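You operate a simulated robot arm through the tools that you are given. There is no shell and no other tool.

The job below is to be done with a simulated robot arm. You get a single attempt, and the scene is never put back.

## Task
Swap the chair's worn pad for the blue one and clip it down.
Fine: the worn pad goes into the orange bay of the pad tray.
Where things are to end (x, y in the base frame): seat pad within 0.025 m of [-2.35, 1.03].

It is judged by the outcome, as a careful person would: the job done as asked, and still so three seconds after it is handed in. It fails if anything else is knocked over, pushed out of place, dropped, spilled or broken.

## Robot
A 7-joint arm with a three-finger gripper on a trunk, on a base that drives. Base frame: it is fixed to the floor where the robot stands at the start and does not move with it; the origin is under the middle of the robot, x ahead of it, y to its left, z up. Units: m, degrees, N and s.
Its first joint turns from -166.0 to 166.0 degrees. Places, roughly: height lever [-2.2, 0.8, 0.7]; orange bay of the pad tray [-2.8, 0.8, 0.8]; pad clip [-2.3, 0.9, 0.8]; seat pad (22x22x6 cm) [-2.6, 0.6, 0.8]; top of the chair seat [-2.3, 1, 0.7]; worn pad (22x22x6 cm) [-2.3, 1, 0.8]. Payload 2.69 kg.
The tool frame sits at the grasp point between the pads (the TCP): z along the fingers, y along the line on which they close. The tips reach 0.029 m beyond it. The gripper opens to 0.12 m. The gripper's body begins 0.078 m behind the TCP.
Orientation is that of the tool frame in the base frame, as a unit quaternion [w, x, y, z]. With the fingers straight down and closing along the base's y, the tool's x points along the base's -x, its y along +y and its z along -z.

## Interface
- The arm moves only by the tool play_rows. Its argument "targets" is a list of rows, each a list of 7 numbers: the shift along the base's x, y, z in mm, then the turn, a rotation vector about the base's x, y, z in degrees, then the closure, from 0 (fully open) to 1 (shut). In form: [[x, y, z, rx, ry, rz, gripper], ...]. A call has 1 to 20 rows; each row shifts and turns the commanded pose from where the row before left it. Each row takes 0.2 s and may step no farther than 0.05 m and 8.6 degrees from the row before; otherwise, or with a gripper value out of range, the whole call is refused. A pose out of reach is approached as far as the arm can. The call stops where the force on the tool passes 40 N (or 10 N more than at its start, if that is more) or the arm is blocked; 0.2 s more then pass. Each finger halts on what it meets, pressing with about 31 N; the grip force reading is that of the motor and also rises with nothing between the fingers. The clock runs only during rows and for 0.2 s after the last one: add rows that do not move to give the fingers time. The reply holds the time, the measured pose of the TCP, the force on the tool along the base axes, the opening and the grip force, in the units named above and with some noise, with the torque about the TCP (base axes, N m) and any sound that the robot's microphone picked up.
- Cameras (640 x 400 px; columns grow to the right, rows downward): "scene" is now at [0.3775, 0.138, 1.1092]; the picture's right is [-0.54, -0.84, 0.00], its down [-0.30, 0.19, -0.93] and it looks along [0.79, -0.50, -0.36] (base axes); focal length 219 px, centre (320, 200). "wrist" rides on the gripper at [0.063, 0, -0.104] in the tool frame; the picture's right is [0.00, 1.00, 0.00], its down [-0.83, 0.00, -0.56] and it looks along [-0.56, 0.00, 0.83] (tool axes); focal length 275 px, centre (320, 200). There is no depth. A picture from a camera that has moved, and an enlarged one, comes with that camera's place and axes in the base frame and with its lens.
- get_image(camera): a new picture of that camera. It takes no simulated time.
- slide_trunk(by): slides the trunk up (or, below 0, down) by that many m; the arm and the scene camera ride with it, the base frame stays. It gives what a move gives, with no picture.
- roll_base(legs): drives the robot by 1 to 6 legs, each [ahead, left, turn to the left] in m, m and degrees, along the robot's own axes; the way and the turn of a leg run together, so that a leg with both is an arc; at most 1.5 m and 180 degrees a leg. The arm and the cameras ride along, it lands a little off, and it stops where it bumps. It gives what a move gives.
- pan_tilt(pan, tilt): turns the head with the scene camera to pan (to the left, within 143 degrees either way) and tilt (down, from -29 to 69), counted from straight ahead of the robot. It gives what a move gives.
- enlarge(camera, box): a new picture of the part [left, top, right, bottom] of that camera's present view, enlarged. It takes no simulated time.
- close_job(): hands the job in; it is judged then, once.

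Places have to be worked out from the pictures, the camera data and where the tool is seen. Open the gripper and draw the arm clear of the work before you hand the job in, unless the task says otherwise.

The tools are called as a command line: name --pt "numbers of a row" for each row, then --argument value for the rest, lists and objects as JSON in quotes. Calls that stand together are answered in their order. play_rows: Moves the arm, as the interface text tells. Its arguments: {"type":"object","properties":{"targets":{"type":"array","items":{"type":"array","items":{"type":"number"}}}},"required":["targets"]} The other tools are called the same way: slide_trunk (by) slides the trunk up or down; roll_base (legs) drives the base; pan_tilt (pan, tilt) turns the head that bears the scene camera; get_image (camera) takes a picture; enlarge (camera, box) takes an enlarged picture of a part of a camera's view; close_job () hands the job in.

At the start:

```text
time: 0.0
tool_pos: [0.5398, -0.1013, 1.0609]
ee_rot: [0.001, -0.001, 1.0, 0.001]
force: [-0.3, 0.8, -0.6]
wrist_torque: [-0.01, 0.01, -0.01]
finger_gap: 0.1203
gripper_force: 0.1
trunk travel left (down, up): [-0.075, 0.511]
robot x, y, heading: [-0.0002, -0.0006, -0.1]
head pan, tilt: [-32.7, 21.1]
```

scene: 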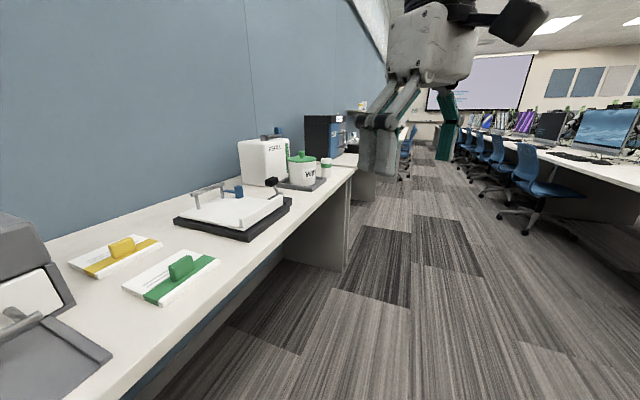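
wrist: 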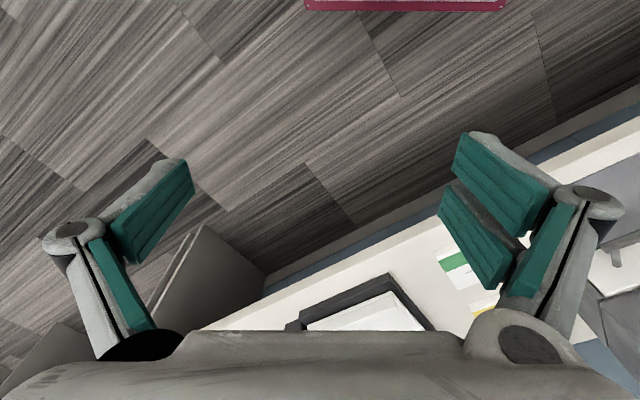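

The chair is behind the robot to the left, so I turn the head that way to look at it before driving.

pan_tilt --pan 143 --tilt 15

get_image --camera "scene"

```text
time: 2.6
tool_pos: [0.5403, -0.102, 1.0606]
ee_rot: [0.0, 0.0, 1.0, 0.0]
force: [-0.7, -0.2, 0.7]
wrist_torque: [0.01, 0.0, 0.0]
finger_gap: 0.1201
gripper_force: 0.2
trunk travel left (down, up): [-0.075, 0.511]
robot x, y, heading: [-0.0011, 0.0006, -0.0]
head pan, tilt: [143.0, 15.0]
```

```text
taken
camera scene: at [0.2247, 0.2445, 1.1191], right [0.6, 0.8, 0.0], down [0.21, -0.16, -0.97], along [-0.77, 0.58, -0.26], focal length 219 px, centre (320, 200)
```

scene: 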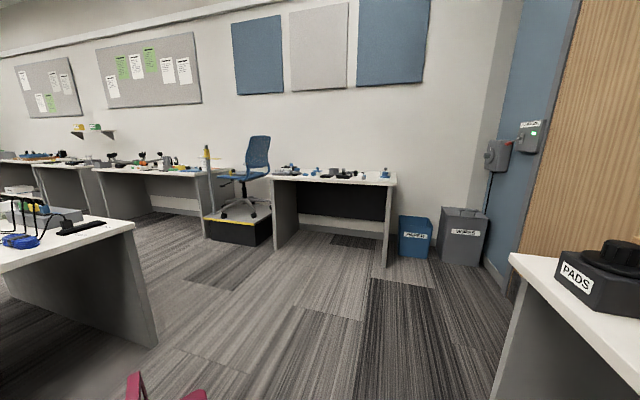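

The chair stands on a low platform among benches, about 2.7 m away. I enlarge that region.

enlarge --camera "scene" --box '[150, 120, 310, 220]'

enlarge --camera "scene" --box '[0, 120, 240, 270]'

```text
4.00 times, centred on (230, 170) of scene
camera zoom: at [0.2247, 0.2445, 1.1191], right [0.6, 0.8, 0.0], down [0.21, -0.16, -0.97], along [-0.77, 0.58, -0.26], focal length 875 px, centre (680, 320)
```

zoom: 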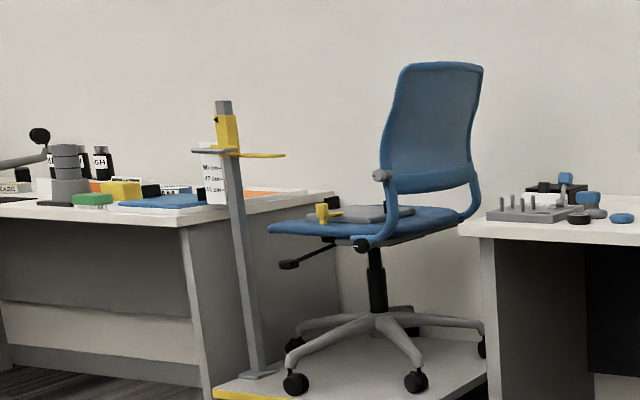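

```text
2.67 times, centred on (120, 195) of scene
camera zoom: at [0.2247, 0.2445, 1.1191], right [0.6, 0.8, 0.0], down [0.21, -0.16, -0.97], along [-0.77, 0.58, -0.26], focal length 583 px, centre (853, 213)
```

zoom: 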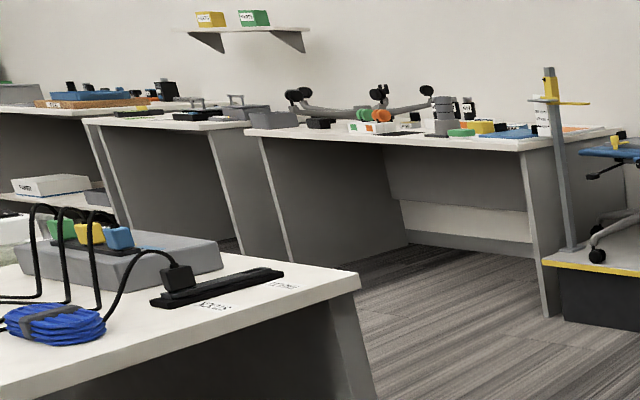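

The chair and trays sit along a wall rotated about 37° in the base frame, with an aisle about 1 m wide in front of it. Before driving, I look at what surrounds the robot.

pan_tilt --pan 90 --tilt 35

get_image --camera "scene"

pan_tilt --pan -143 --tilt 35

get_image --camera "scene"

pan_tilt --pan -80 --tilt 35

get_image --camera "scene"

pan_tilt --pan 143 --tilt 45

get_image --camera "scene"

```text
time: 3.9
tool_pos: [0.54, -0.1018, 1.0619]
ee_rot: [0.001, 0.001, 1.0, 0.0]
force: [-0.8, 0.1, -0.5]
wrist_torque: [0.01, 0.01, 0.03]
finger_gap: 0.1201
gripper_force: 0.0
trunk travel left (down, up): [-0.075, 0.511]
robot x, y, heading: [-0.0033, 0.0014, -0.1]
head pan, tilt: [90.0, 35.0]
```

```text
taken
camera scene: at [0.2992, 0.2763, 1.0872], right [1.0, 0.0, 0.0], down [0.0, -0.57, -0.82], along [0.0, 0.82, -0.57], focal length 219 px, centre (320, 200)
```

scene: 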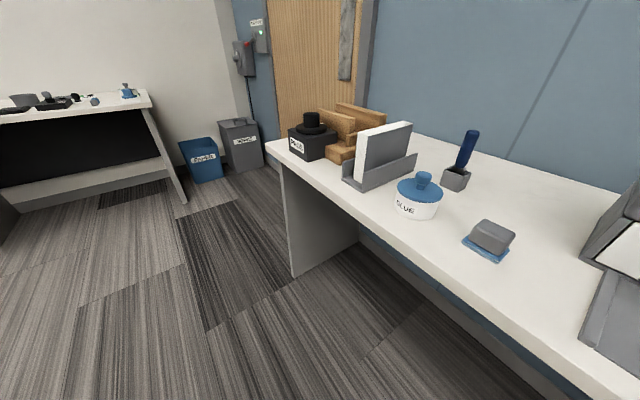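

```text
time: 7.2
tool_pos: [0.5402, -0.1005, 1.0604]
ee_rot: [-0.001, 0.0, 1.0, 0.0]
force: [0.9, 0.2, 0.0]
wrist_torque: [-0.01, 0.01, 0.02]
finger_gap: 0.1199
gripper_force: 0.2
trunk travel left (down, up): [-0.075, 0.511]
robot x, y, heading: [0.0002, 0.0031, -0.2]
head pan, tilt: [-143.0, 35.0]
```

```text
taken
camera scene: at [0.2289, 0.1352, 1.0871], right [-0.6, 0.8, 0.0], down [0.46, 0.35, -0.82], along [-0.65, -0.49, -0.57], focal length 219 px, centre (320, 200)
```

scene: 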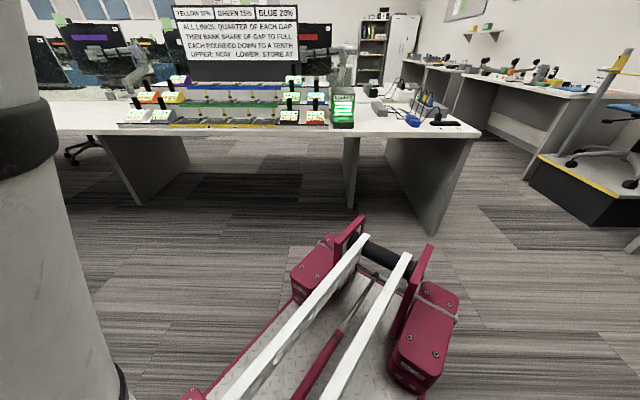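

```text
time: 8.5
tool_pos: [0.5402, -0.1007, 1.0619]
ee_rot: [0.0, 0.0, 1.0, 0.001]
force: [-1.4, 0.3, -0.8]
wrist_torque: [0.0, 0.0, -0.03]
finger_gap: 0.1201
gripper_force: 0.1
trunk travel left (down, up): [-0.075, 0.511]
robot x, y, heading: [0.0005, -0.0005, -0.0]
head pan, tilt: [-80.0, 35.0]
```

```text
taken
camera scene: at [0.3145, 0.1015, 1.0871], right [-0.98, -0.17, 0.0], down [-0.1, 0.56, -0.82], along [0.14, -0.81, -0.57], focal length 219 px, centre (320, 200)
```

scene: 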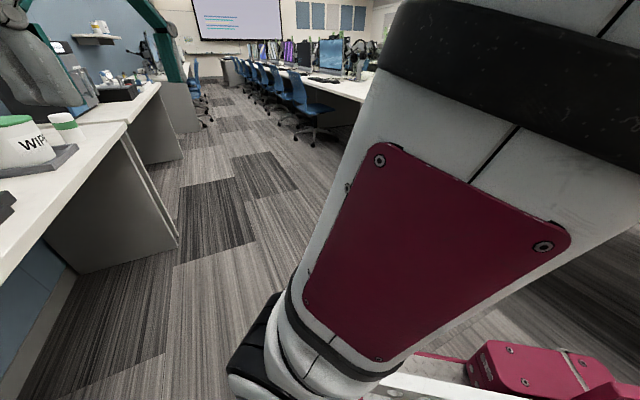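

```text
time: 11.7
tool_pos: [0.5406, -0.1014, 1.0609]
ee_rot: [0.0, -0.001, 1.0, 0.001]
force: [-0.2, 0.8, 1.2]
wrist_torque: [-0.04, 0.02, -0.05]
finger_gap: 0.1198
gripper_force: 0.1
trunk travel left (down, up): [-0.075, 0.511]
robot x, y, heading: [-0.0005, 0.003, 0.0]
head pan, tilt: [143.0, 45.0]
```

```text
taken
camera scene: at [0.2343, 0.2372, 1.0723], right [0.6, 0.8, 0.0], down [0.56, -0.43, -0.71], along [-0.56, 0.43, -0.71], focal length 219 px, centre (320, 200)
```

scene: 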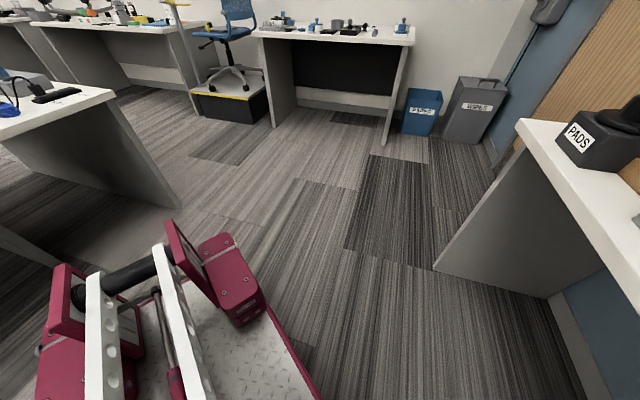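

The robot has a long magenta base behind the column. I look steeply down toward the front and sides to learn the footprint.

pan_tilt --pan 0 --tilt 69

get_image --camera "scene"

pan_tilt --pan -120 --tilt 69

get_image --camera "scene"

pan_tilt --pan 143 --tilt 69

get_image --camera "scene"

```text
time: 13.9
tool_pos: [0.541, -0.1005, 1.061]
ee_rot: [0.0, 0.0, 1.0, 0.0]
force: [-0.2, 0.7, 0.0]
wrist_torque: [0.03, -0.01, 0.01]
finger_gap: 0.12
gripper_force: 0.2
trunk travel left (down, up): [-0.075, 0.511]
robot x, y, heading: [0.0026, 0.001, 0.0]
head pan, tilt: [0.0, 68.8]
```

```text
taken
camera scene: at [0.3552, 0.1882, 1.0435], right [0.0, -1.0, 0.0], down [-0.93, 0.0, -0.36], along [0.36, 0.0, -0.93], focal length 219 px, centre (320, 200)
```

scene: 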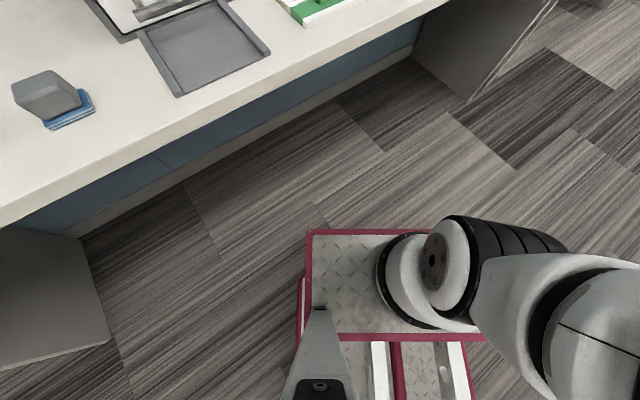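

```text
time: 15.9
tool_pos: [0.5412, -0.1016, 1.0615]
ee_rot: [0.001, 0.0, 1.0, 0.0]
force: [0.0, 0.2, -1.2]
wrist_torque: [0.0, 0.02, 0.0]
finger_gap: 0.12
gripper_force: 0.0
trunk travel left (down, up): [-0.075, 0.511]
robot x, y, heading: [-0.0008, -0.0011, -0.0]
head pan, tilt: [-120.0, 68.8]
```

```text
taken
camera scene: at [0.2713, 0.1398, 1.0435], right [-0.87, 0.5, 0.0], down [0.47, 0.81, -0.36], along [-0.18, -0.31, -0.93], focal length 219 px, centre (320, 200)
```

scene: 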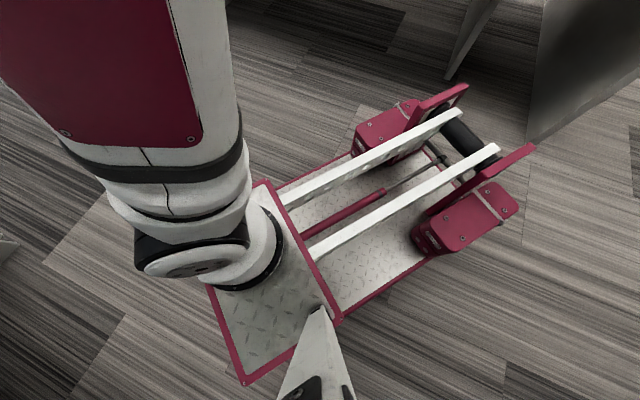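

```text
time: 19.6
tool_pos: [0.5406, -0.101, 1.0601]
ee_rot: [0.001, 0.0, 1.0, 0.001]
force: [-0.5, 0.6, 0.5]
wrist_torque: [-0.03, 0.0, -0.01]
finger_gap: 0.12
gripper_force: 0.0
trunk travel left (down, up): [-0.075, 0.511]
robot x, y, heading: [0.0019, -0.0013, 0.0]
head pan, tilt: [143.0, 68.8]
```

```text
taken
camera scene: at [0.2546, 0.2219, 1.0435], right [0.6, 0.8, 0.0], down [0.74, -0.56, -0.36], along [-0.29, 0.22, -0.93], focal length 219 px, centre (320, 200)
```

scene: 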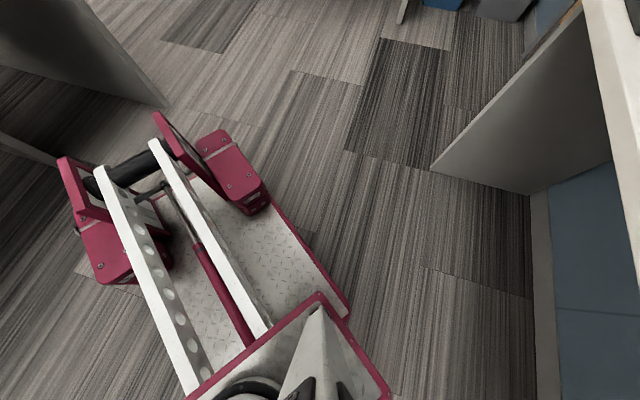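

The base spans about 0.5 m ahead and 0.4 m behind, with the arm axis at about x=0.3. I turn to face the wall, then drive ahead and slide sideways toward the chair, stopping short of it.

roll_base --legs '[[0, 0, 127.3], [1.2, 0, 0], [0, 1.4, 0]]'

pan_tilt --pan 0 --tilt 30

get_image --camera "scene"

get_image --camera "wrist"

```text
time: 34.3
tool_pos: [-1.5165, 1.018, 1.0615]
ee_rot: [-0.001, 0.926, -0.378, 0.0]
force: [0.1, -0.3, 0.2]
wrist_torque: [0.03, 0.0, 0.0]
finger_gap: 0.1202
gripper_force: 0.1
trunk travel left (down, up): [-0.075, 0.511]
robot x, y, heading: [-1.2018, 0.5667, 135.6]
head pan, tilt: [143.0, 68.8]
stopped in leg 3: the robot was blocked; the commanded pose is now the measured one
```

```text
time: 36.6
tool_pos: [-1.5162, 1.0171, 1.0608]
ee_rot: [0.0, 0.926, -0.378, 0.001]
force: [-1.0, -0.5, -0.6]
wrist_torque: [-0.01, 0.01, 0.01]
finger_gap: 0.1197
gripper_force: 0.1
trunk travel left (down, up): [-0.075, 0.511]
robot x, y, heading: [-1.1992, 0.5695, 135.6]
head pan, tilt: [0.0, 30.0]
```

```text
taken
camera scene: at [-1.6149, 0.7031, 1.0949], right [0.7, 0.71, 0.0], down [0.36, -0.35, -0.87], along [-0.62, 0.61, -0.5], focal length 219 px, centre (320, 200)
```

scene: 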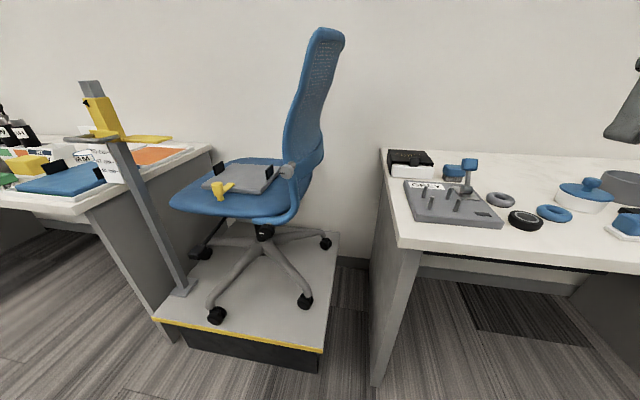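

```text
taken
camera wrist: at [-1.473, 0.9731, 1.1642], right [-0.7, -0.72, 0.0], down [-0.6, 0.58, 0.56], along [-0.4, 0.39, -0.83], focal length 275 px, centre (320, 200)
```

wrist: 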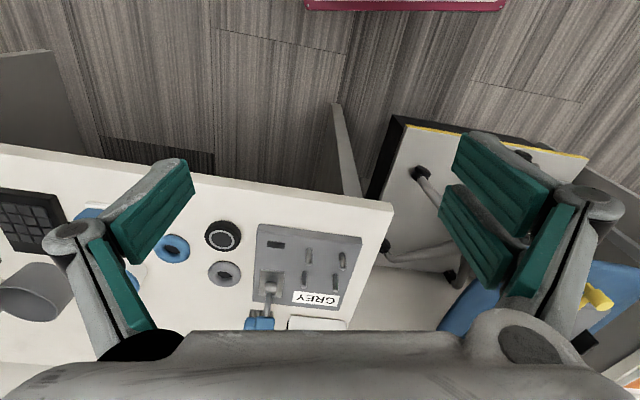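

The base was blocked, probably with its tail on the headset table's corner. I look at the tail side before moving again.

pan_tilt --pan 125 --tilt 50

get_image --camera "scene"

pan_tilt --pan 60 --tilt 45

get_image --camera "scene"

pan_tilt --pan 0 --tilt 69

get_image --camera "scene"

```text
time: 38.6
tool_pos: [-1.5181, 1.0177, 1.0604]
ee_rot: [0.0, 0.926, -0.379, 0.0]
force: [0.0, -0.6, -0.4]
wrist_torque: [0.0, -0.01, -0.02]
finger_gap: 0.1201
gripper_force: 0.2
trunk travel left (down, up): [-0.075, 0.511]
robot x, y, heading: [-1.2006, 0.5664, 135.7]
head pan, tilt: [125.0, 50.0]
```

```text
taken
camera scene: at [-1.5631, 0.5638, 1.0654], right [-0.99, 0.17, 0.0], down [0.13, 0.76, -0.64], along [-0.11, -0.63, -0.77], focal length 219 px, centre (320, 200)
```

scene: 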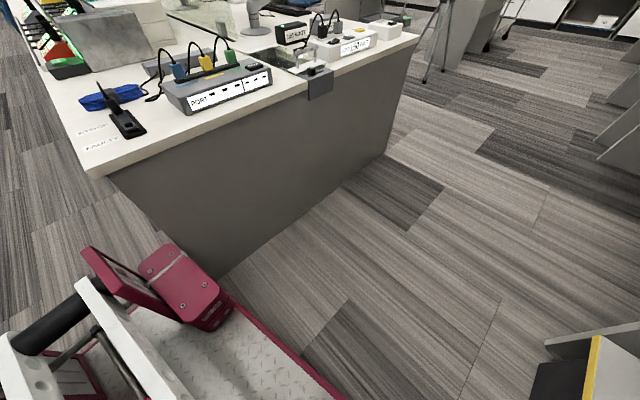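

```text
time: 40.0
tool_pos: [-1.5174, 1.0184, 1.0606]
ee_rot: [0.0, 0.926, -0.379, 0.0]
force: [0.0, 0.2, 0.3]
wrist_torque: [-0.03, 0.01, 0.02]
finger_gap: 0.1201
gripper_force: 0.1
trunk travel left (down, up): [-0.075, 0.511]
robot x, y, heading: [-1.2038, 0.5648, 135.4]
head pan, tilt: [60.0, 45.0]
```

```text
taken
camera scene: at [-1.6287, 0.6179, 1.0723], right [-0.27, 0.96, 0.0], down [0.68, 0.19, -0.71], along [-0.68, -0.19, -0.71], focal length 219 px, centre (320, 200)
```

scene: 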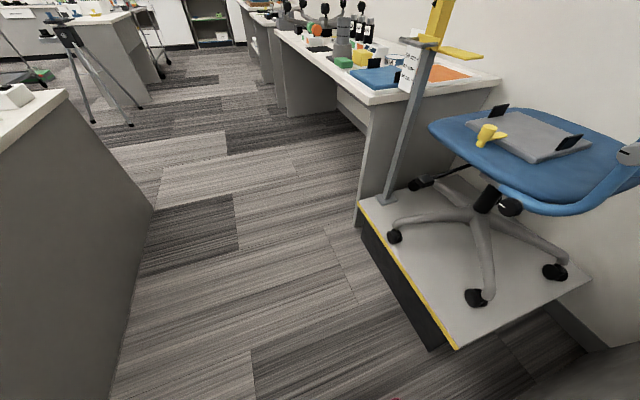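

```text
time: 41.3
tool_pos: [-1.5177, 1.019, 1.0607]
ee_rot: [-0.001, 0.926, -0.379, 0.0]
force: [0.2, 0.4, 0.4]
wrist_torque: [0.01, -0.02, 0.01]
finger_gap: 0.1199
gripper_force: 0.0
trunk travel left (down, up): [-0.075, 0.511]
robot x, y, heading: [-1.2024, 0.5645, 135.5]
head pan, tilt: [0.0, 68.8]
```

```text
taken
camera scene: at [-1.5903, 0.6789, 1.0435], right [0.7, 0.71, 0.0], down [0.66, -0.65, -0.36], along [-0.26, 0.25, -0.93], focal length 219 px, centre (320, 200)
```

scene: 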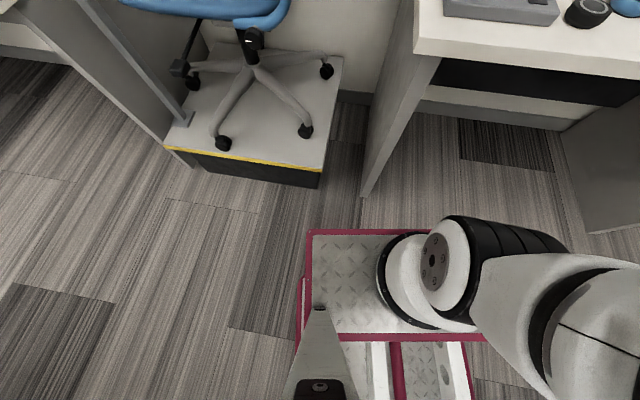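

The tail did touch the table's leg panel, and nothing on that table looks disturbed. I pull ahead off it, square up to the wall, and then slide left.

roll_base --legs '[[0.17, -0.02, 0], [0, 0, -8.2]]'

pan_tilt --pan 125 --tilt 50

get_image --camera "scene"

```text
time: 43.4
tool_pos: [-1.5548, 1.1905, 1.061]
ee_rot: [0.0, 0.896, -0.444, 0.0]
force: [-0.6, -0.4, 0.1]
wrist_torque: [0.02, 0.02, 0.02]
finger_gap: 0.1198
gripper_force: 0.1
trunk travel left (down, up): [-0.075, 0.511]
robot x, y, heading: [-1.3046, 0.6991, 127.5]
head pan, tilt: [0.0, 68.8]
```

```text
time: 45.4
tool_pos: [-1.5551, 1.1905, 1.0612]
ee_rot: [0.001, 0.896, -0.445, 0.0]
force: [-0.6, -0.5, 0.3]
wrist_torque: [-0.04, -0.01, 0.02]
finger_gap: 0.1202
gripper_force: 0.1
trunk travel left (down, up): [-0.075, 0.511]
robot x, y, heading: [-1.3103, 0.6981, 127.1]
head pan, tilt: [125.0, 50.0]
```

```text
taken
camera scene: at [-1.6656, 0.7475, 1.0654], right [-0.95, 0.31, 0.0], down [0.23, 0.73, -0.64], along [-0.2, -0.61, -0.77], focal length 219 px, centre (320, 200)
```

scene: 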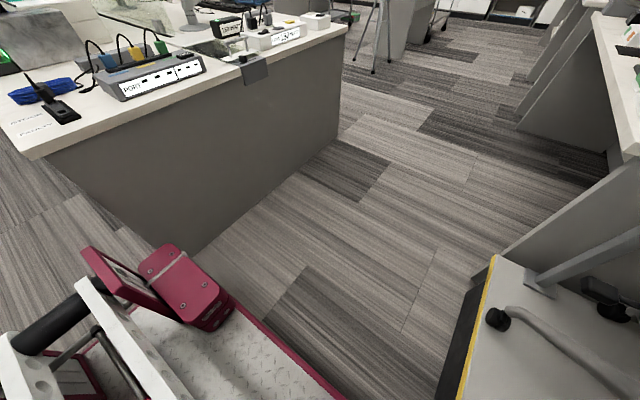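

The tail now clears the table by about 0.12 m. I slide left toward the chair at this spacing.

roll_base --legs '[[0.02, 0, 0], [0, 0.45, 0]]'

pan_tilt --pan 110 --tilt 55

get_image --camera "scene"

pan_tilt --pan 0 --tilt 60

get_image --camera "scene"

```text
time: 48.6
tool_pos: [-1.9263, 0.9378, 1.0615]
ee_rot: [0.0, 0.892, -0.452, 0.001]
force: [0.5, 0.2, 0.4]
wrist_torque: [0.01, -0.01, 0.02]
finger_gap: 0.1201
gripper_force: 0.1
trunk travel left (down, up): [-0.075, 0.511]
robot x, y, heading: [-1.6867, 0.442, 126.1]
head pan, tilt: [125.0, 50.0]
```

```text
time: 49.4
tool_pos: [-1.9243, 0.9369, 1.0605]
ee_rot: [0.0, 0.892, -0.452, 0.001]
force: [-0.5, -0.3, 0.2]
wrist_torque: [0.01, 0.02, -0.02]
finger_gap: 0.12
gripper_force: 0.0
trunk travel left (down, up): [-0.075, 0.511]
robot x, y, heading: [-1.6921, 0.44, 126.1]
head pan, tilt: [110.0, 55.0]
```

```text
taken
camera scene: at [-2.0592, 0.5096, 1.0589], right [-0.83, 0.56, 0.0], down [0.46, 0.68, -0.57], along [-0.32, -0.48, -0.82], focal length 219 px, centre (320, 200)
```

scene: 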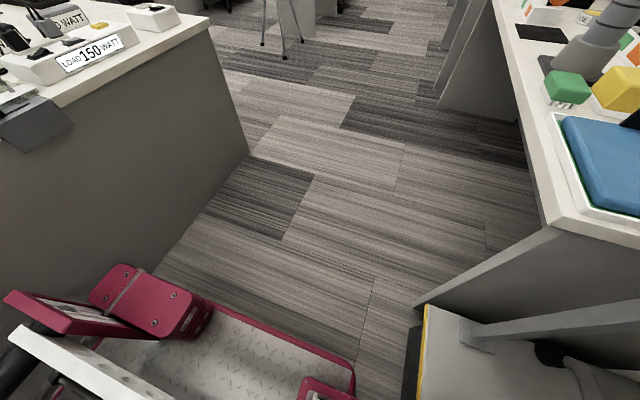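

```text
time: 51.2
tool_pos: [-1.9257, 0.9375, 1.06]
ee_rot: [0.0, 0.892, -0.452, 0.001]
force: [-0.1, -0.4, 0.1]
wrist_torque: [0.0, 0.0, 0.0]
finger_gap: 0.12
gripper_force: 0.1
trunk travel left (down, up): [-0.075, 0.511]
robot x, y, heading: [-1.6907, 0.4409, 126.4]
head pan, tilt: [0.0, 60.0]
```

```text
taken
camera scene: at [-2.0586, 0.6233, 1.0528], right [0.81, 0.59, 0.0], down [0.51, -0.7, -0.5], along [-0.3, 0.4, -0.87], focal length 219 px, centre (320, 200)
```

scene: 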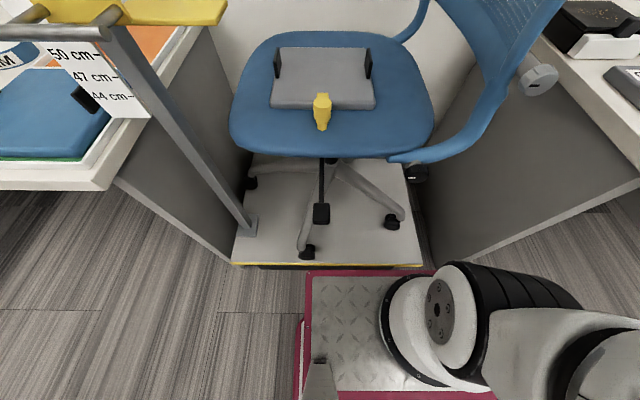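

The tail and front both clear. The worn pad sits on the seat with a black tab on each side and a yellow clip at its front, so I slide left another 0.32 m to stand between the tray and the chair.

roll_base --legs '[[0, 0.32, 1.0]]'

pan_tilt --pan -15 --tilt 35

get_image --camera "scene"

get_image --camera "wrist"

pan_tilt --pan 30 --tilt 40

get_image --camera "scene"

```text
time: 53.3
tool_pos: [-2.1848, 0.7463, 1.0601]
ee_rot: [0.0, 0.896, -0.444, 0.0]
force: [0.4, -0.3, -0.3]
wrist_torque: [-0.02, 0.01, 0.02]
finger_gap: 0.12
gripper_force: 0.0
trunk travel left (down, up): [-0.075, 0.511]
robot x, y, heading: [-1.9412, 0.2536, 127.0]
head pan, tilt: [0.0, 60.0]
```

```text
time: 54.2
tool_pos: [-2.1849, 0.7474, 1.0615]
ee_rot: [0.0, 0.895, -0.446, 0.0]
force: [0.0, -0.8, 0.6]
wrist_torque: [0.02, 0.01, 0.0]
finger_gap: 0.1199
gripper_force: 0.0
trunk travel left (down, up): [-0.075, 0.511]
robot x, y, heading: [-1.9416, 0.2531, 127.2]
head pan, tilt: [-15.0, 35.0]
```

```text
taken
camera scene: at [-2.3062, 0.4588, 1.0871], right [0.93, 0.38, 0.0], down [0.22, -0.53, -0.82], along [-0.31, 0.76, -0.57], focal length 219 px, centre (320, 200)
```

scene: 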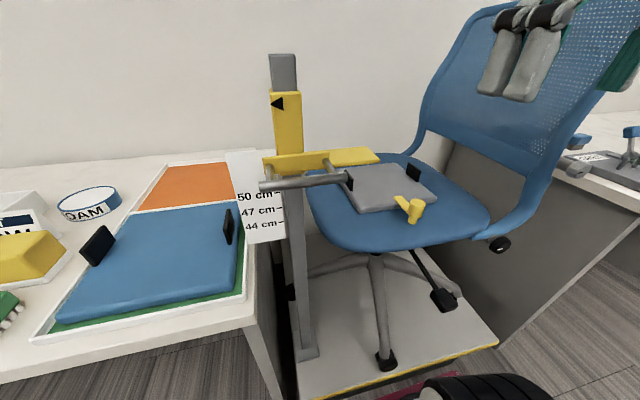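

```text
taken
camera wrist: at [-2.148, 0.6957, 1.1643], right [-0.8, -0.61, 0.0], down [-0.5, 0.66, 0.56], along [-0.34, 0.44, -0.83], focal length 275 px, centre (320, 200)
```

wrist: 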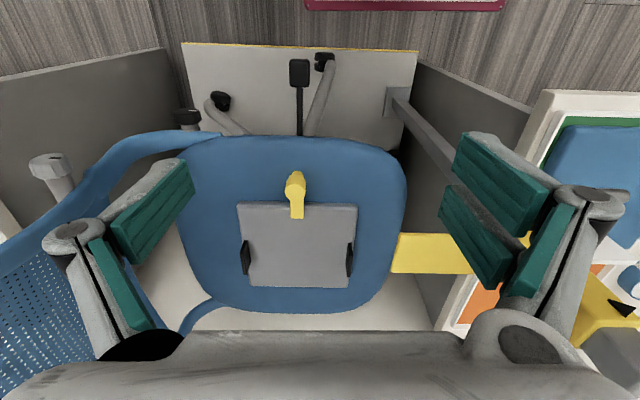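

```text
time: 55.4
tool_pos: [-2.1847, 0.7471, 1.0611]
ee_rot: [0.0, 0.895, -0.445, 0.0]
force: [0.0, 0.6, -0.6]
wrist_torque: [0.01, -0.03, -0.01]
finger_gap: 0.1198
gripper_force: 0.1
trunk travel left (down, up): [-0.075, 0.511]
robot x, y, heading: [-1.9443, 0.253, 127.2]
head pan, tilt: [30.0, 40.0]
```

```text
taken
camera scene: at [-2.3514, 0.4104, 1.0796], right [0.39, 0.92, 0.0], down [0.59, -0.25, -0.77], along [-0.71, 0.3, -0.64], focal length 219 px, centre (320, 200)
```

scene: 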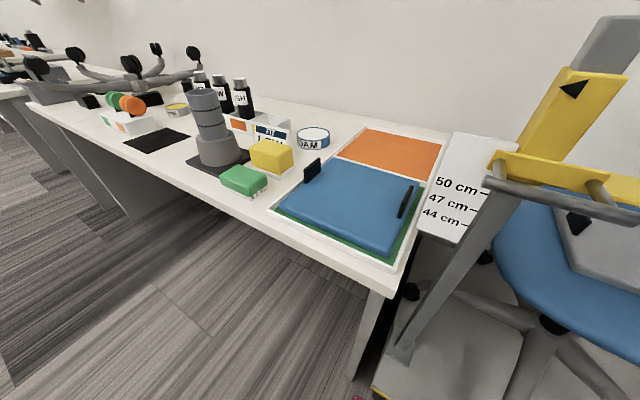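

There is lettering on the small boxes and on the gauge card that may matter. I enlarge both to read them.

enlarge --camera "scene" --box '[90, 60, 350, 222]'

enlarge --camera "scene" --box '[400, 20, 640, 250]'

pan_tilt --pan -15 --tilt 35

enlarge --camera "scene" --box '[220, 130, 460, 280]'

enlarge --camera "scene" --box '[0, 150, 260, 345]'

enlarge --camera "wrist" --box '[200, 130, 440, 330]'

```text
2.46 times, centred on (220, 141) of scene
camera zoom: at [-2.3514, 0.4104, 1.0796], right [0.39, 0.92, 0.0], down [0.59, -0.25, -0.77], along [-0.71, 0.3, -0.64], focal length 538 px, centre (566, 345)
```

zoom: 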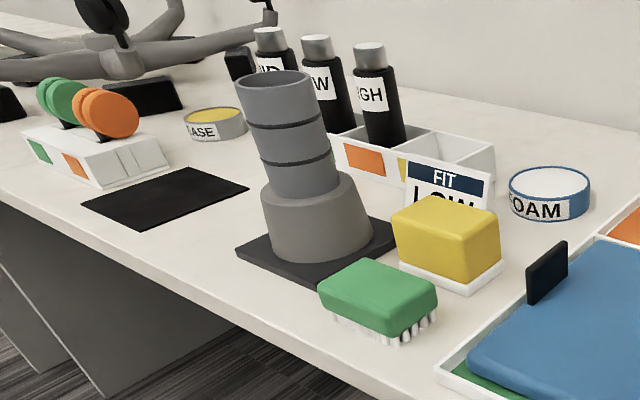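

```text
1.74 times, centred on (520, 135) of scene
camera zoom: at [-2.3514, 0.4104, 1.0796], right [0.39, 0.92, 0.0], down [0.59, -0.25, -0.77], along [-0.71, 0.3, -0.64], focal length 380 px, centre (-28, 313)
```

zoom: 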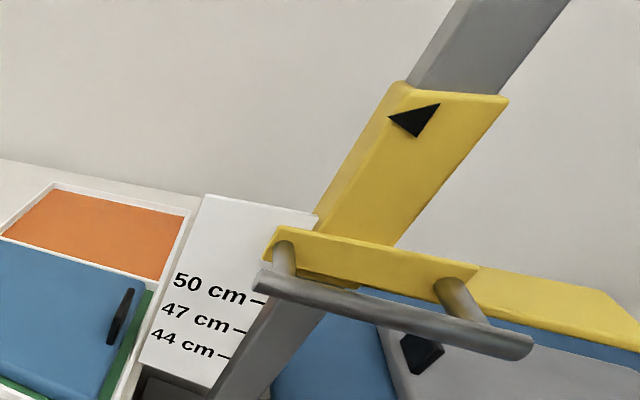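

```text
time: 56.5
tool_pos: [-2.1848, 0.7467, 1.0603]
ee_rot: [0.0, 0.895, -0.446, -0.001]
force: [-0.1, 0.0, 0.4]
wrist_torque: [-0.01, 0.01, -0.01]
finger_gap: 0.1203
gripper_force: 0.1
trunk travel left (down, up): [-0.075, 0.511]
robot x, y, heading: [-1.9402, 0.2552, 127.4]
head pan, tilt: [-15.0, 35.0]
```

```text
2.67 times, centred on (340, 205) of scene
camera zoom: at [-2.3062, 0.4588, 1.0871], right [0.93, 0.38, 0.0], down [0.22, -0.53, -0.82], along [-0.31, 0.76, -0.57], focal length 583 px, centre (267, 187)
```

zoom: 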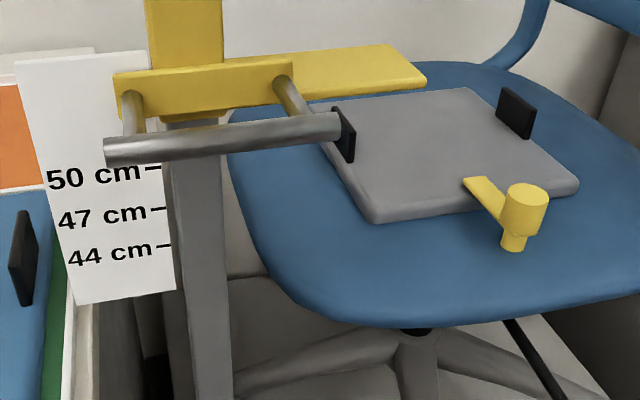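

```text
2.05 times, centred on (130, 248) of scene
camera zoom: at [-2.3062, 0.4588, 1.0871], right [0.93, 0.38, 0.0], down [0.22, -0.53, -0.82], along [-0.31, 0.76, -0.57], focal length 448 px, centre (710, 103)
```

zoom: 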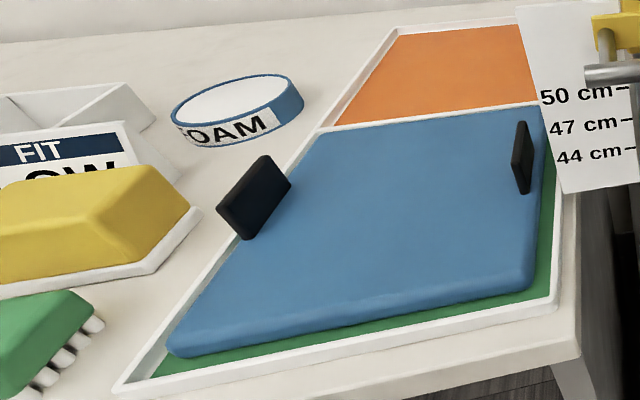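

```text
2.00 times, centred on (320, 230) of wrist
camera zoom: at [-2.148, 0.6957, 1.1643], right [-0.8, -0.61, 0.0], down [-0.5, 0.66, 0.56], along [-0.34, 0.44, -0.83], focal length 551 px, centre (320, 140)
```

zoom: 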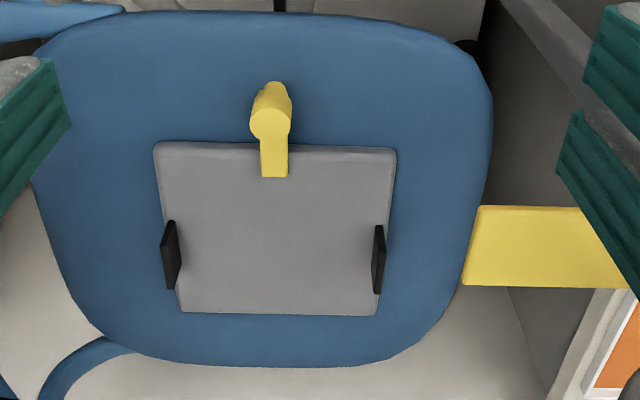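

The worn pad (centre about [-2.35, 1.03], top z≈0.76) has thin tabs at ±0.1 m, and the rotating yellow clip holds its front edge. I raise the trunk for a better view of the trays and the half-hidden sign, and for clearance over the height gauge.

slide_trunk --by 0.3

pan_tilt --pan 25 --tilt 45

get_image --camera "scene"

enlarge --camera "scene" --box '[180, 100, 420, 250]'

get_image --camera "wrist"

pan_tilt --pan -20 --tilt 45

get_image --camera "scene"

```text
time: 59.5
tool_pos: [-2.1853, 0.7462, 1.3621]
ee_rot: [0.0, 0.895, -0.445, 0.0]
force: [0.6, -0.5, 0.1]
wrist_torque: [-0.02, 0.0, 0.0]
finger_gap: 0.12
gripper_force: 0.0
trunk travel left (down, up): [-0.375, 0.211]
robot x, y, heading: [-1.941, 0.2545, 127.2]
head pan, tilt: [-15.0, 35.0]
```

```text
time: 60.5
tool_pos: [-2.1855, 0.7469, 1.3599]
ee_rot: [0.0, 0.895, -0.446, 0.0]
force: [-0.4, -0.4, 0.5]
wrist_torque: [-0.04, 0.02, 0.02]
finger_gap: 0.12
gripper_force: 0.1
trunk travel left (down, up): [-0.375, 0.211]
robot x, y, heading: [-1.9424, 0.2517, 127.3]
head pan, tilt: [25.0, 45.0]
```

```text
taken
camera scene: at [-2.2964, 0.3512, 1.3724], right [0.47, 0.88, 0.0], down [0.62, -0.33, -0.71], along [-0.62, 0.33, -0.71], focal length 219 px, centre (320, 200)
```

scene: 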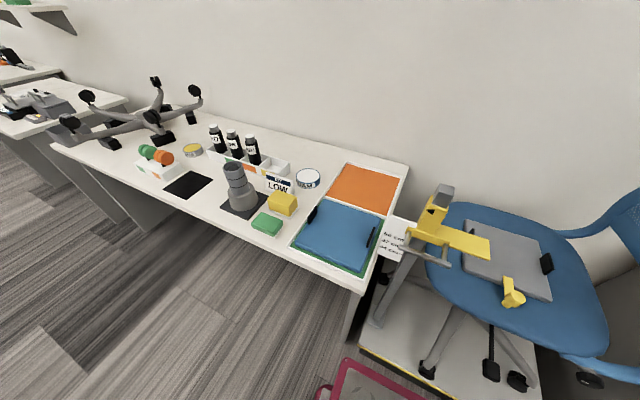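

```text
2.67 times, centred on (300, 175) of scene
camera zoom: at [-2.2964, 0.3512, 1.3724], right [0.47, 0.88, 0.0], down [0.62, -0.33, -0.71], along [-0.62, 0.33, -0.71], focal length 583 px, centre (373, 267)
```

zoom: 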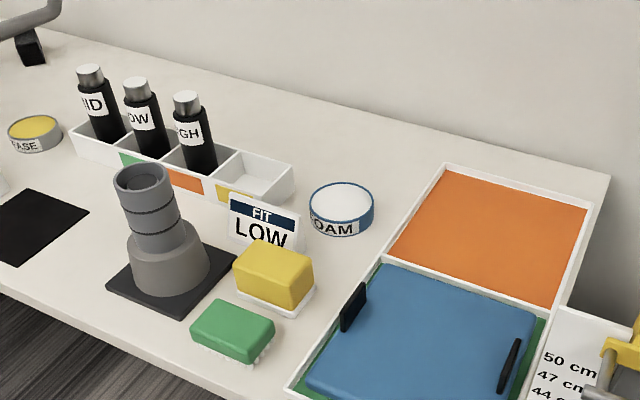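

```text
taken
camera wrist: at [-2.1479, 0.6956, 1.4643], right [-0.8, -0.61, 0.0], down [-0.5, 0.66, 0.56], along [-0.34, 0.44, -0.83], focal length 275 px, centre (320, 200)
```

wrist: 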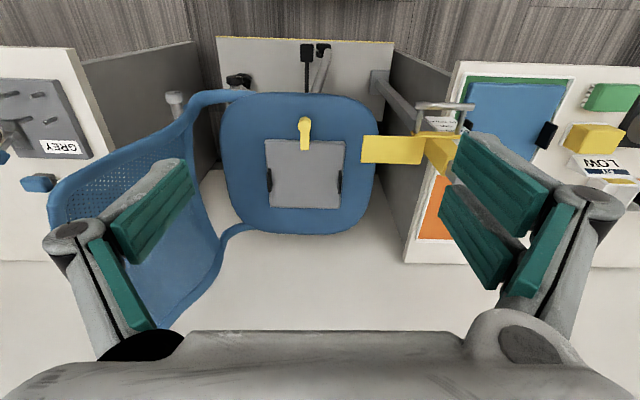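

```text
time: 61.7
tool_pos: [-2.1846, 0.747, 1.3614]
ee_rot: [0.0, 0.895, -0.445, 0.0]
force: [0.5, -0.3, 0.6]
wrist_torque: [0.0, -0.03, 0.01]
finger_gap: 0.1201
gripper_force: 0.1
trunk travel left (down, up): [-0.375, 0.211]
robot x, y, heading: [-1.9416, 0.2529, 127.1]
head pan, tilt: [-20.0, 45.0]
```

```text
taken
camera scene: at [-2.2485, 0.3907, 1.3724], right [0.96, 0.29, 0.0], down [0.21, -0.68, -0.71], along [-0.21, 0.68, -0.71], focal length 219 px, centre (320, 200)
```

scene: 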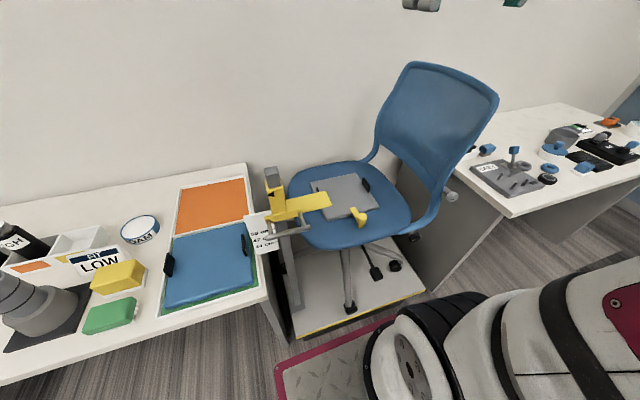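

The "FIT LOW" card belongs with the cartridges on that bench, so it has nothing to do with the pad. I move above the clip knob (about [-2.255, 0.90]) with the gripper half closed, then descend partway for a closer look.

play_rows --pt "-17.5 38.5 0 0 0 0 0.2" --pt "-17.5 38.5 0 0 0 0 0.4" --pt "-17.5 38.5 0 0 0 0 0.5" --pt "-17.5 38.5 0 0 0 0 0.5" --pt "0 0 -45 0 0 0 0.5" --pt "0 0 -45 0 0 0 0.5" --pt "0 0 -45 0 0 0 0.5" --pt "0 0 -45 0 0 0 0.5" --pt "0 0 -45 0 0 0 0.5" --pt "0 0 -45 0 0 0 0.5" --pt "0 0 -45 0 0 0 0.5"

get_image --camera "wrist"

get_image --camera "scene"

```text
time: 64.1
tool_pos: [-2.2559, 0.8991, 1.0452]
ee_rot: [0.0, 0.895, -0.445, 0.001]
force: [0.0, 0.1, 1.0]
wrist_torque: [0.04, -0.02, 0.02]
finger_gap: 0.0599
gripper_force: 0.0
trunk travel left (down, up): [-0.375, 0.211]
robot x, y, heading: [-1.944, 0.2503, 127.2]
head pan, tilt: [-20.0, 45.0]
```

```text
taken
camera wrist: at [-2.219, 0.8475, 1.1476], right [-0.8, -0.61, 0.0], down [-0.5, 0.66, 0.56], along [-0.34, 0.44, -0.83], focal length 275 px, centre (320, 200)
```

wrist: 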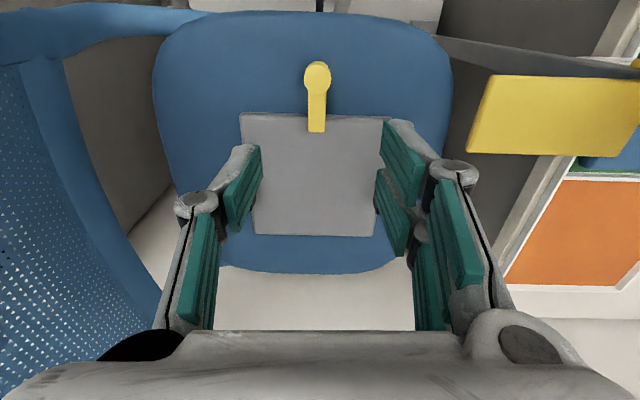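

```text
taken
camera scene: at [-2.2484, 0.3905, 1.3725], right [0.96, 0.29, 0.0], down [0.21, -0.68, -0.71], along [-0.21, 0.68, -0.71], focal length 219 px, centre (320, 200)
```

scene: 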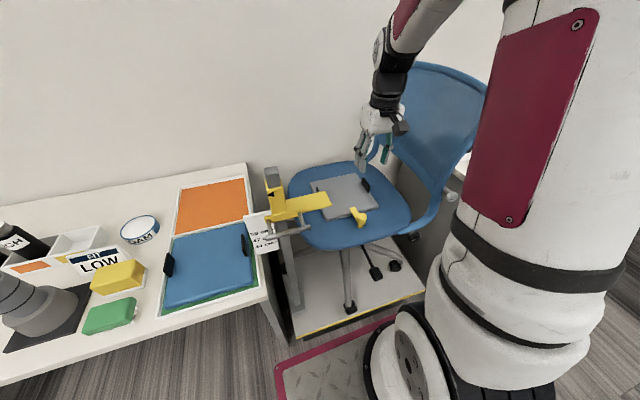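

The tool is right over the knob (about s=-1.253, w=2.079) and the forearm hangs steeply, clear of the gauge. I descend most of the way with the fingers straddling it.

play_rows --pt "0 0 -45 0 0 0 0.4" --pt "0 0 -45 0 0 0 0.4" --pt "0 0 -45 0 0 0 0.4" --pt "0 0 -45 0 0 0 0.4" --pt "0 0 -15 0 0 0 0.4"

get_image --camera "wrist"

enlarge --camera "scene" --box '[300, 130, 460, 250]'

```text
time: 65.3
tool_pos: [-2.2553, 0.8979, 0.8504]
ee_rot: [-0.002, 0.895, -0.446, -0.001]
force: [0.5, -0.5, 0.6]
wrist_torque: [0.04, 0.0, 0.02]
finger_gap: 0.0721
gripper_force: 0.0
trunk travel left (down, up): [-0.375, 0.211]
robot x, y, heading: [-1.9436, 0.2564, 127.2]
head pan, tilt: [-20.0, 45.0]
```

```text
taken
camera wrist: at [-2.2181, 0.8469, 0.954], right [-0.8, -0.61, 0.0], down [-0.5, 0.66, 0.56], along [-0.34, 0.44, -0.83], focal length 275 px, centre (320, 200)
```

wrist: 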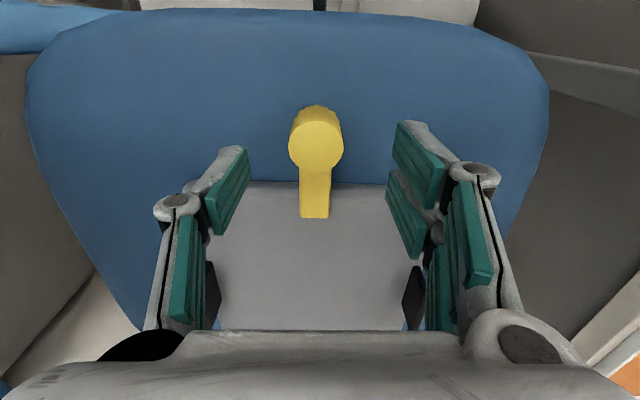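

```text
3.33 times, centred on (380, 190) of scene
camera zoom: at [-2.2484, 0.3906, 1.3725], right [0.96, 0.29, 0.0], down [0.21, -0.68, -0.71], along [-0.21, 0.68, -0.71], focal length 729 px, centre (120, 233)
```

zoom: 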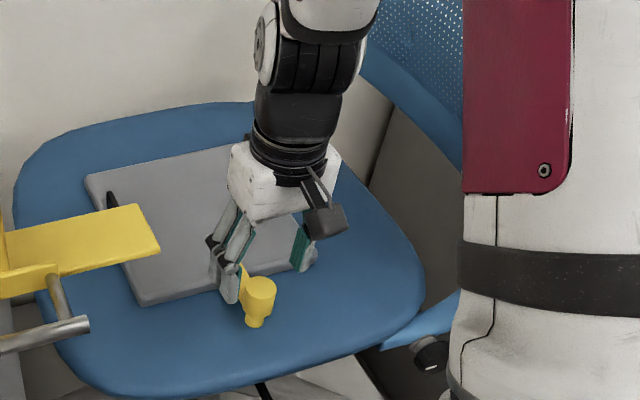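

The knob sits centred between the fingers, with its top at about z=0.805. I lower another 52 mm so the tips stay just above the seat and close on it.

play_rows --pt "0 0 -26 0 0 0 0.4" --pt "0 0 -26 0 0 0 0.4" --pt "0 0 0 0 0 0 0.4"

enlarge --camera "scene" --box '[300, 130, 460, 250]'

get_image --camera "wrist"

```text
time: 66.1
tool_pos: [-2.2556, 0.9007, 0.8005]
ee_rot: [0.0, 0.895, -0.446, 0.0]
force: [0.2, -0.6, -0.4]
wrist_torque: [0.0, -0.03, 0.02]
finger_gap: 0.0721
gripper_force: 0.1
trunk travel left (down, up): [-0.375, 0.211]
robot x, y, heading: [-1.9412, 0.2569, 127.3]
head pan, tilt: [-20.0, 45.0]
```

```text
3.33 times, centred on (380, 190) of scene
camera zoom: at [-2.2485, 0.3907, 1.3725], right [0.96, 0.29, 0.0], down [0.21, -0.68, -0.71], along [-0.21, 0.68, -0.71], focal length 729 px, centre (120, 233)
```

zoom: 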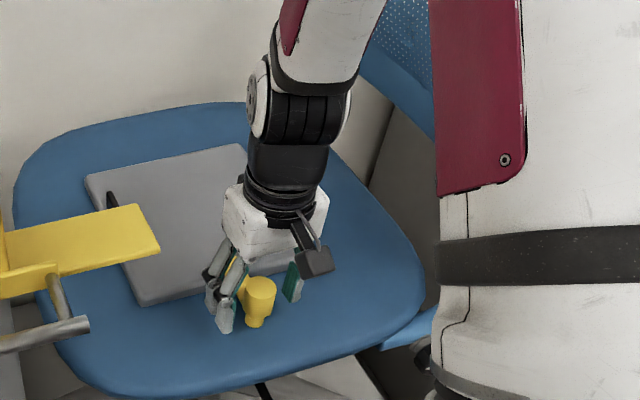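

```text
taken
camera wrist: at [-2.2181, 0.8493, 0.9034], right [-0.8, -0.61, 0.0], down [-0.5, 0.66, 0.56], along [-0.34, 0.44, -0.83], focal length 275 px, centre (320, 200)
```

wrist: 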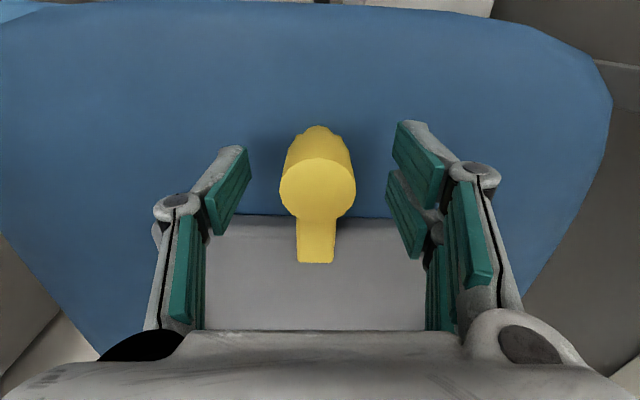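

The knob top measures z≈0.804, almost at the grasp point. I go 6 mm lower and close on the knob.

play_rows --pt "0 0 -6 0 0 0 0.4" --pt "0 0 0 0 0 0 0.6" --pt "0 0 0 0 0 0 0.9" --pt "0 0 0 0 0 0 0.9" --pt "0 0 0 0 0 0 0.9"

get_image --camera "wrist"

```text
time: 67.3
tool_pos: [-2.2548, 0.9015, 0.7931]
ee_rot: [-0.002, 0.895, -0.446, 0.0]
force: [8.3, 5.7, 1.4]
wrist_torque: [0.02, -0.2, 0.05]
finger_gap: 0.0305
gripper_force: 44.7
trunk travel left (down, up): [-0.375, 0.211]
robot x, y, heading: [-1.9409, 0.2544, 127.1]
head pan, tilt: [-20.0, 45.0]
```

```text
taken
camera wrist: at [-2.2177, 0.8501, 0.8971], right [-0.8, -0.61, 0.0], down [-0.5, 0.66, 0.56], along [-0.34, 0.44, -0.83], focal length 275 px, centre (320, 200)
```

wrist: 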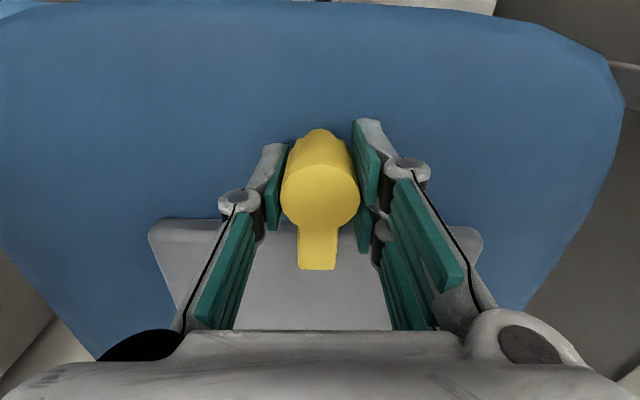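

I have the knob, with about 10 N of side load showing it sits roughly 1–2 mm toward +s. I ease that off and try a 24° turn.

play_rows --pt "1.2 0.9 0 0 0 0 0.9" --pt "0 0 0 0 0 8 0.9" --pt "0 0 0 0 0 8 0.9" --pt "0 0 0 0 0 8 0.9"

get_image --camera "wrist"

enlarge --camera "scene" --box '[300, 130, 460, 250]'

```text
time: 68.3
tool_pos: [-2.252, 0.8999, 0.7925]
ee_rot: [0.001, 0.968, -0.249, 0.002]
force: [4.9, -11.0, 9.3]
wrist_torque: [-0.23, -0.24, -1.23]
finger_gap: 0.0322
gripper_force: 44.8
trunk travel left (down, up): [-0.375, 0.211]
robot x, y, heading: [-1.9424, 0.2543, 127.1]
head pan, tilt: [-20.0, 45.0]
```

```text
taken
camera wrist: at [-2.199, 0.8691, 0.8968], right [-0.48, -0.88, 0.0], down [-0.73, 0.4, 0.55], along [-0.49, 0.26, -0.83], focal length 275 px, centre (320, 200)
```

wrist: 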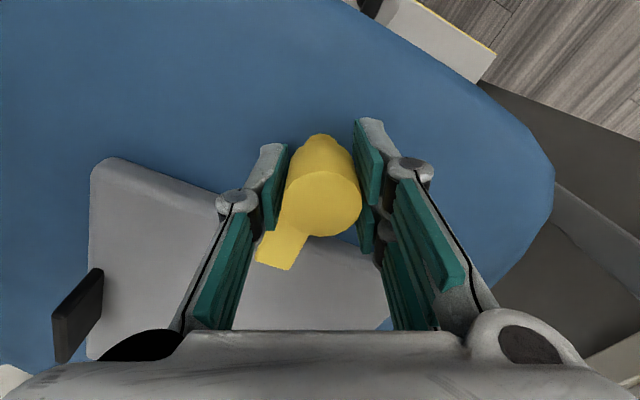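

```text
3.33 times, centred on (380, 190) of scene
camera zoom: at [-2.2482, 0.39, 1.3726], right [0.96, 0.29, 0.0], down [0.21, -0.68, -0.71], along [-0.21, 0.68, -0.71], focal length 729 px, centre (120, 233)
```

zoom: 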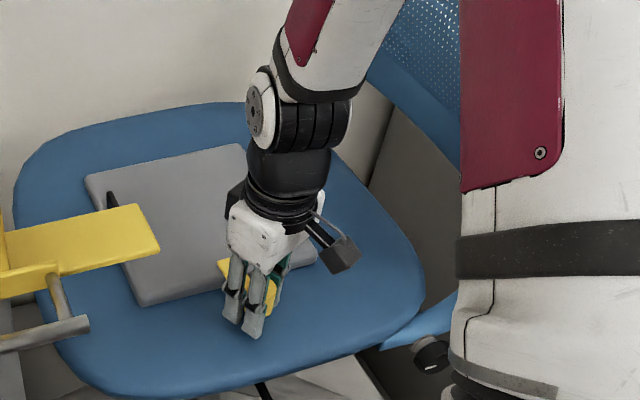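

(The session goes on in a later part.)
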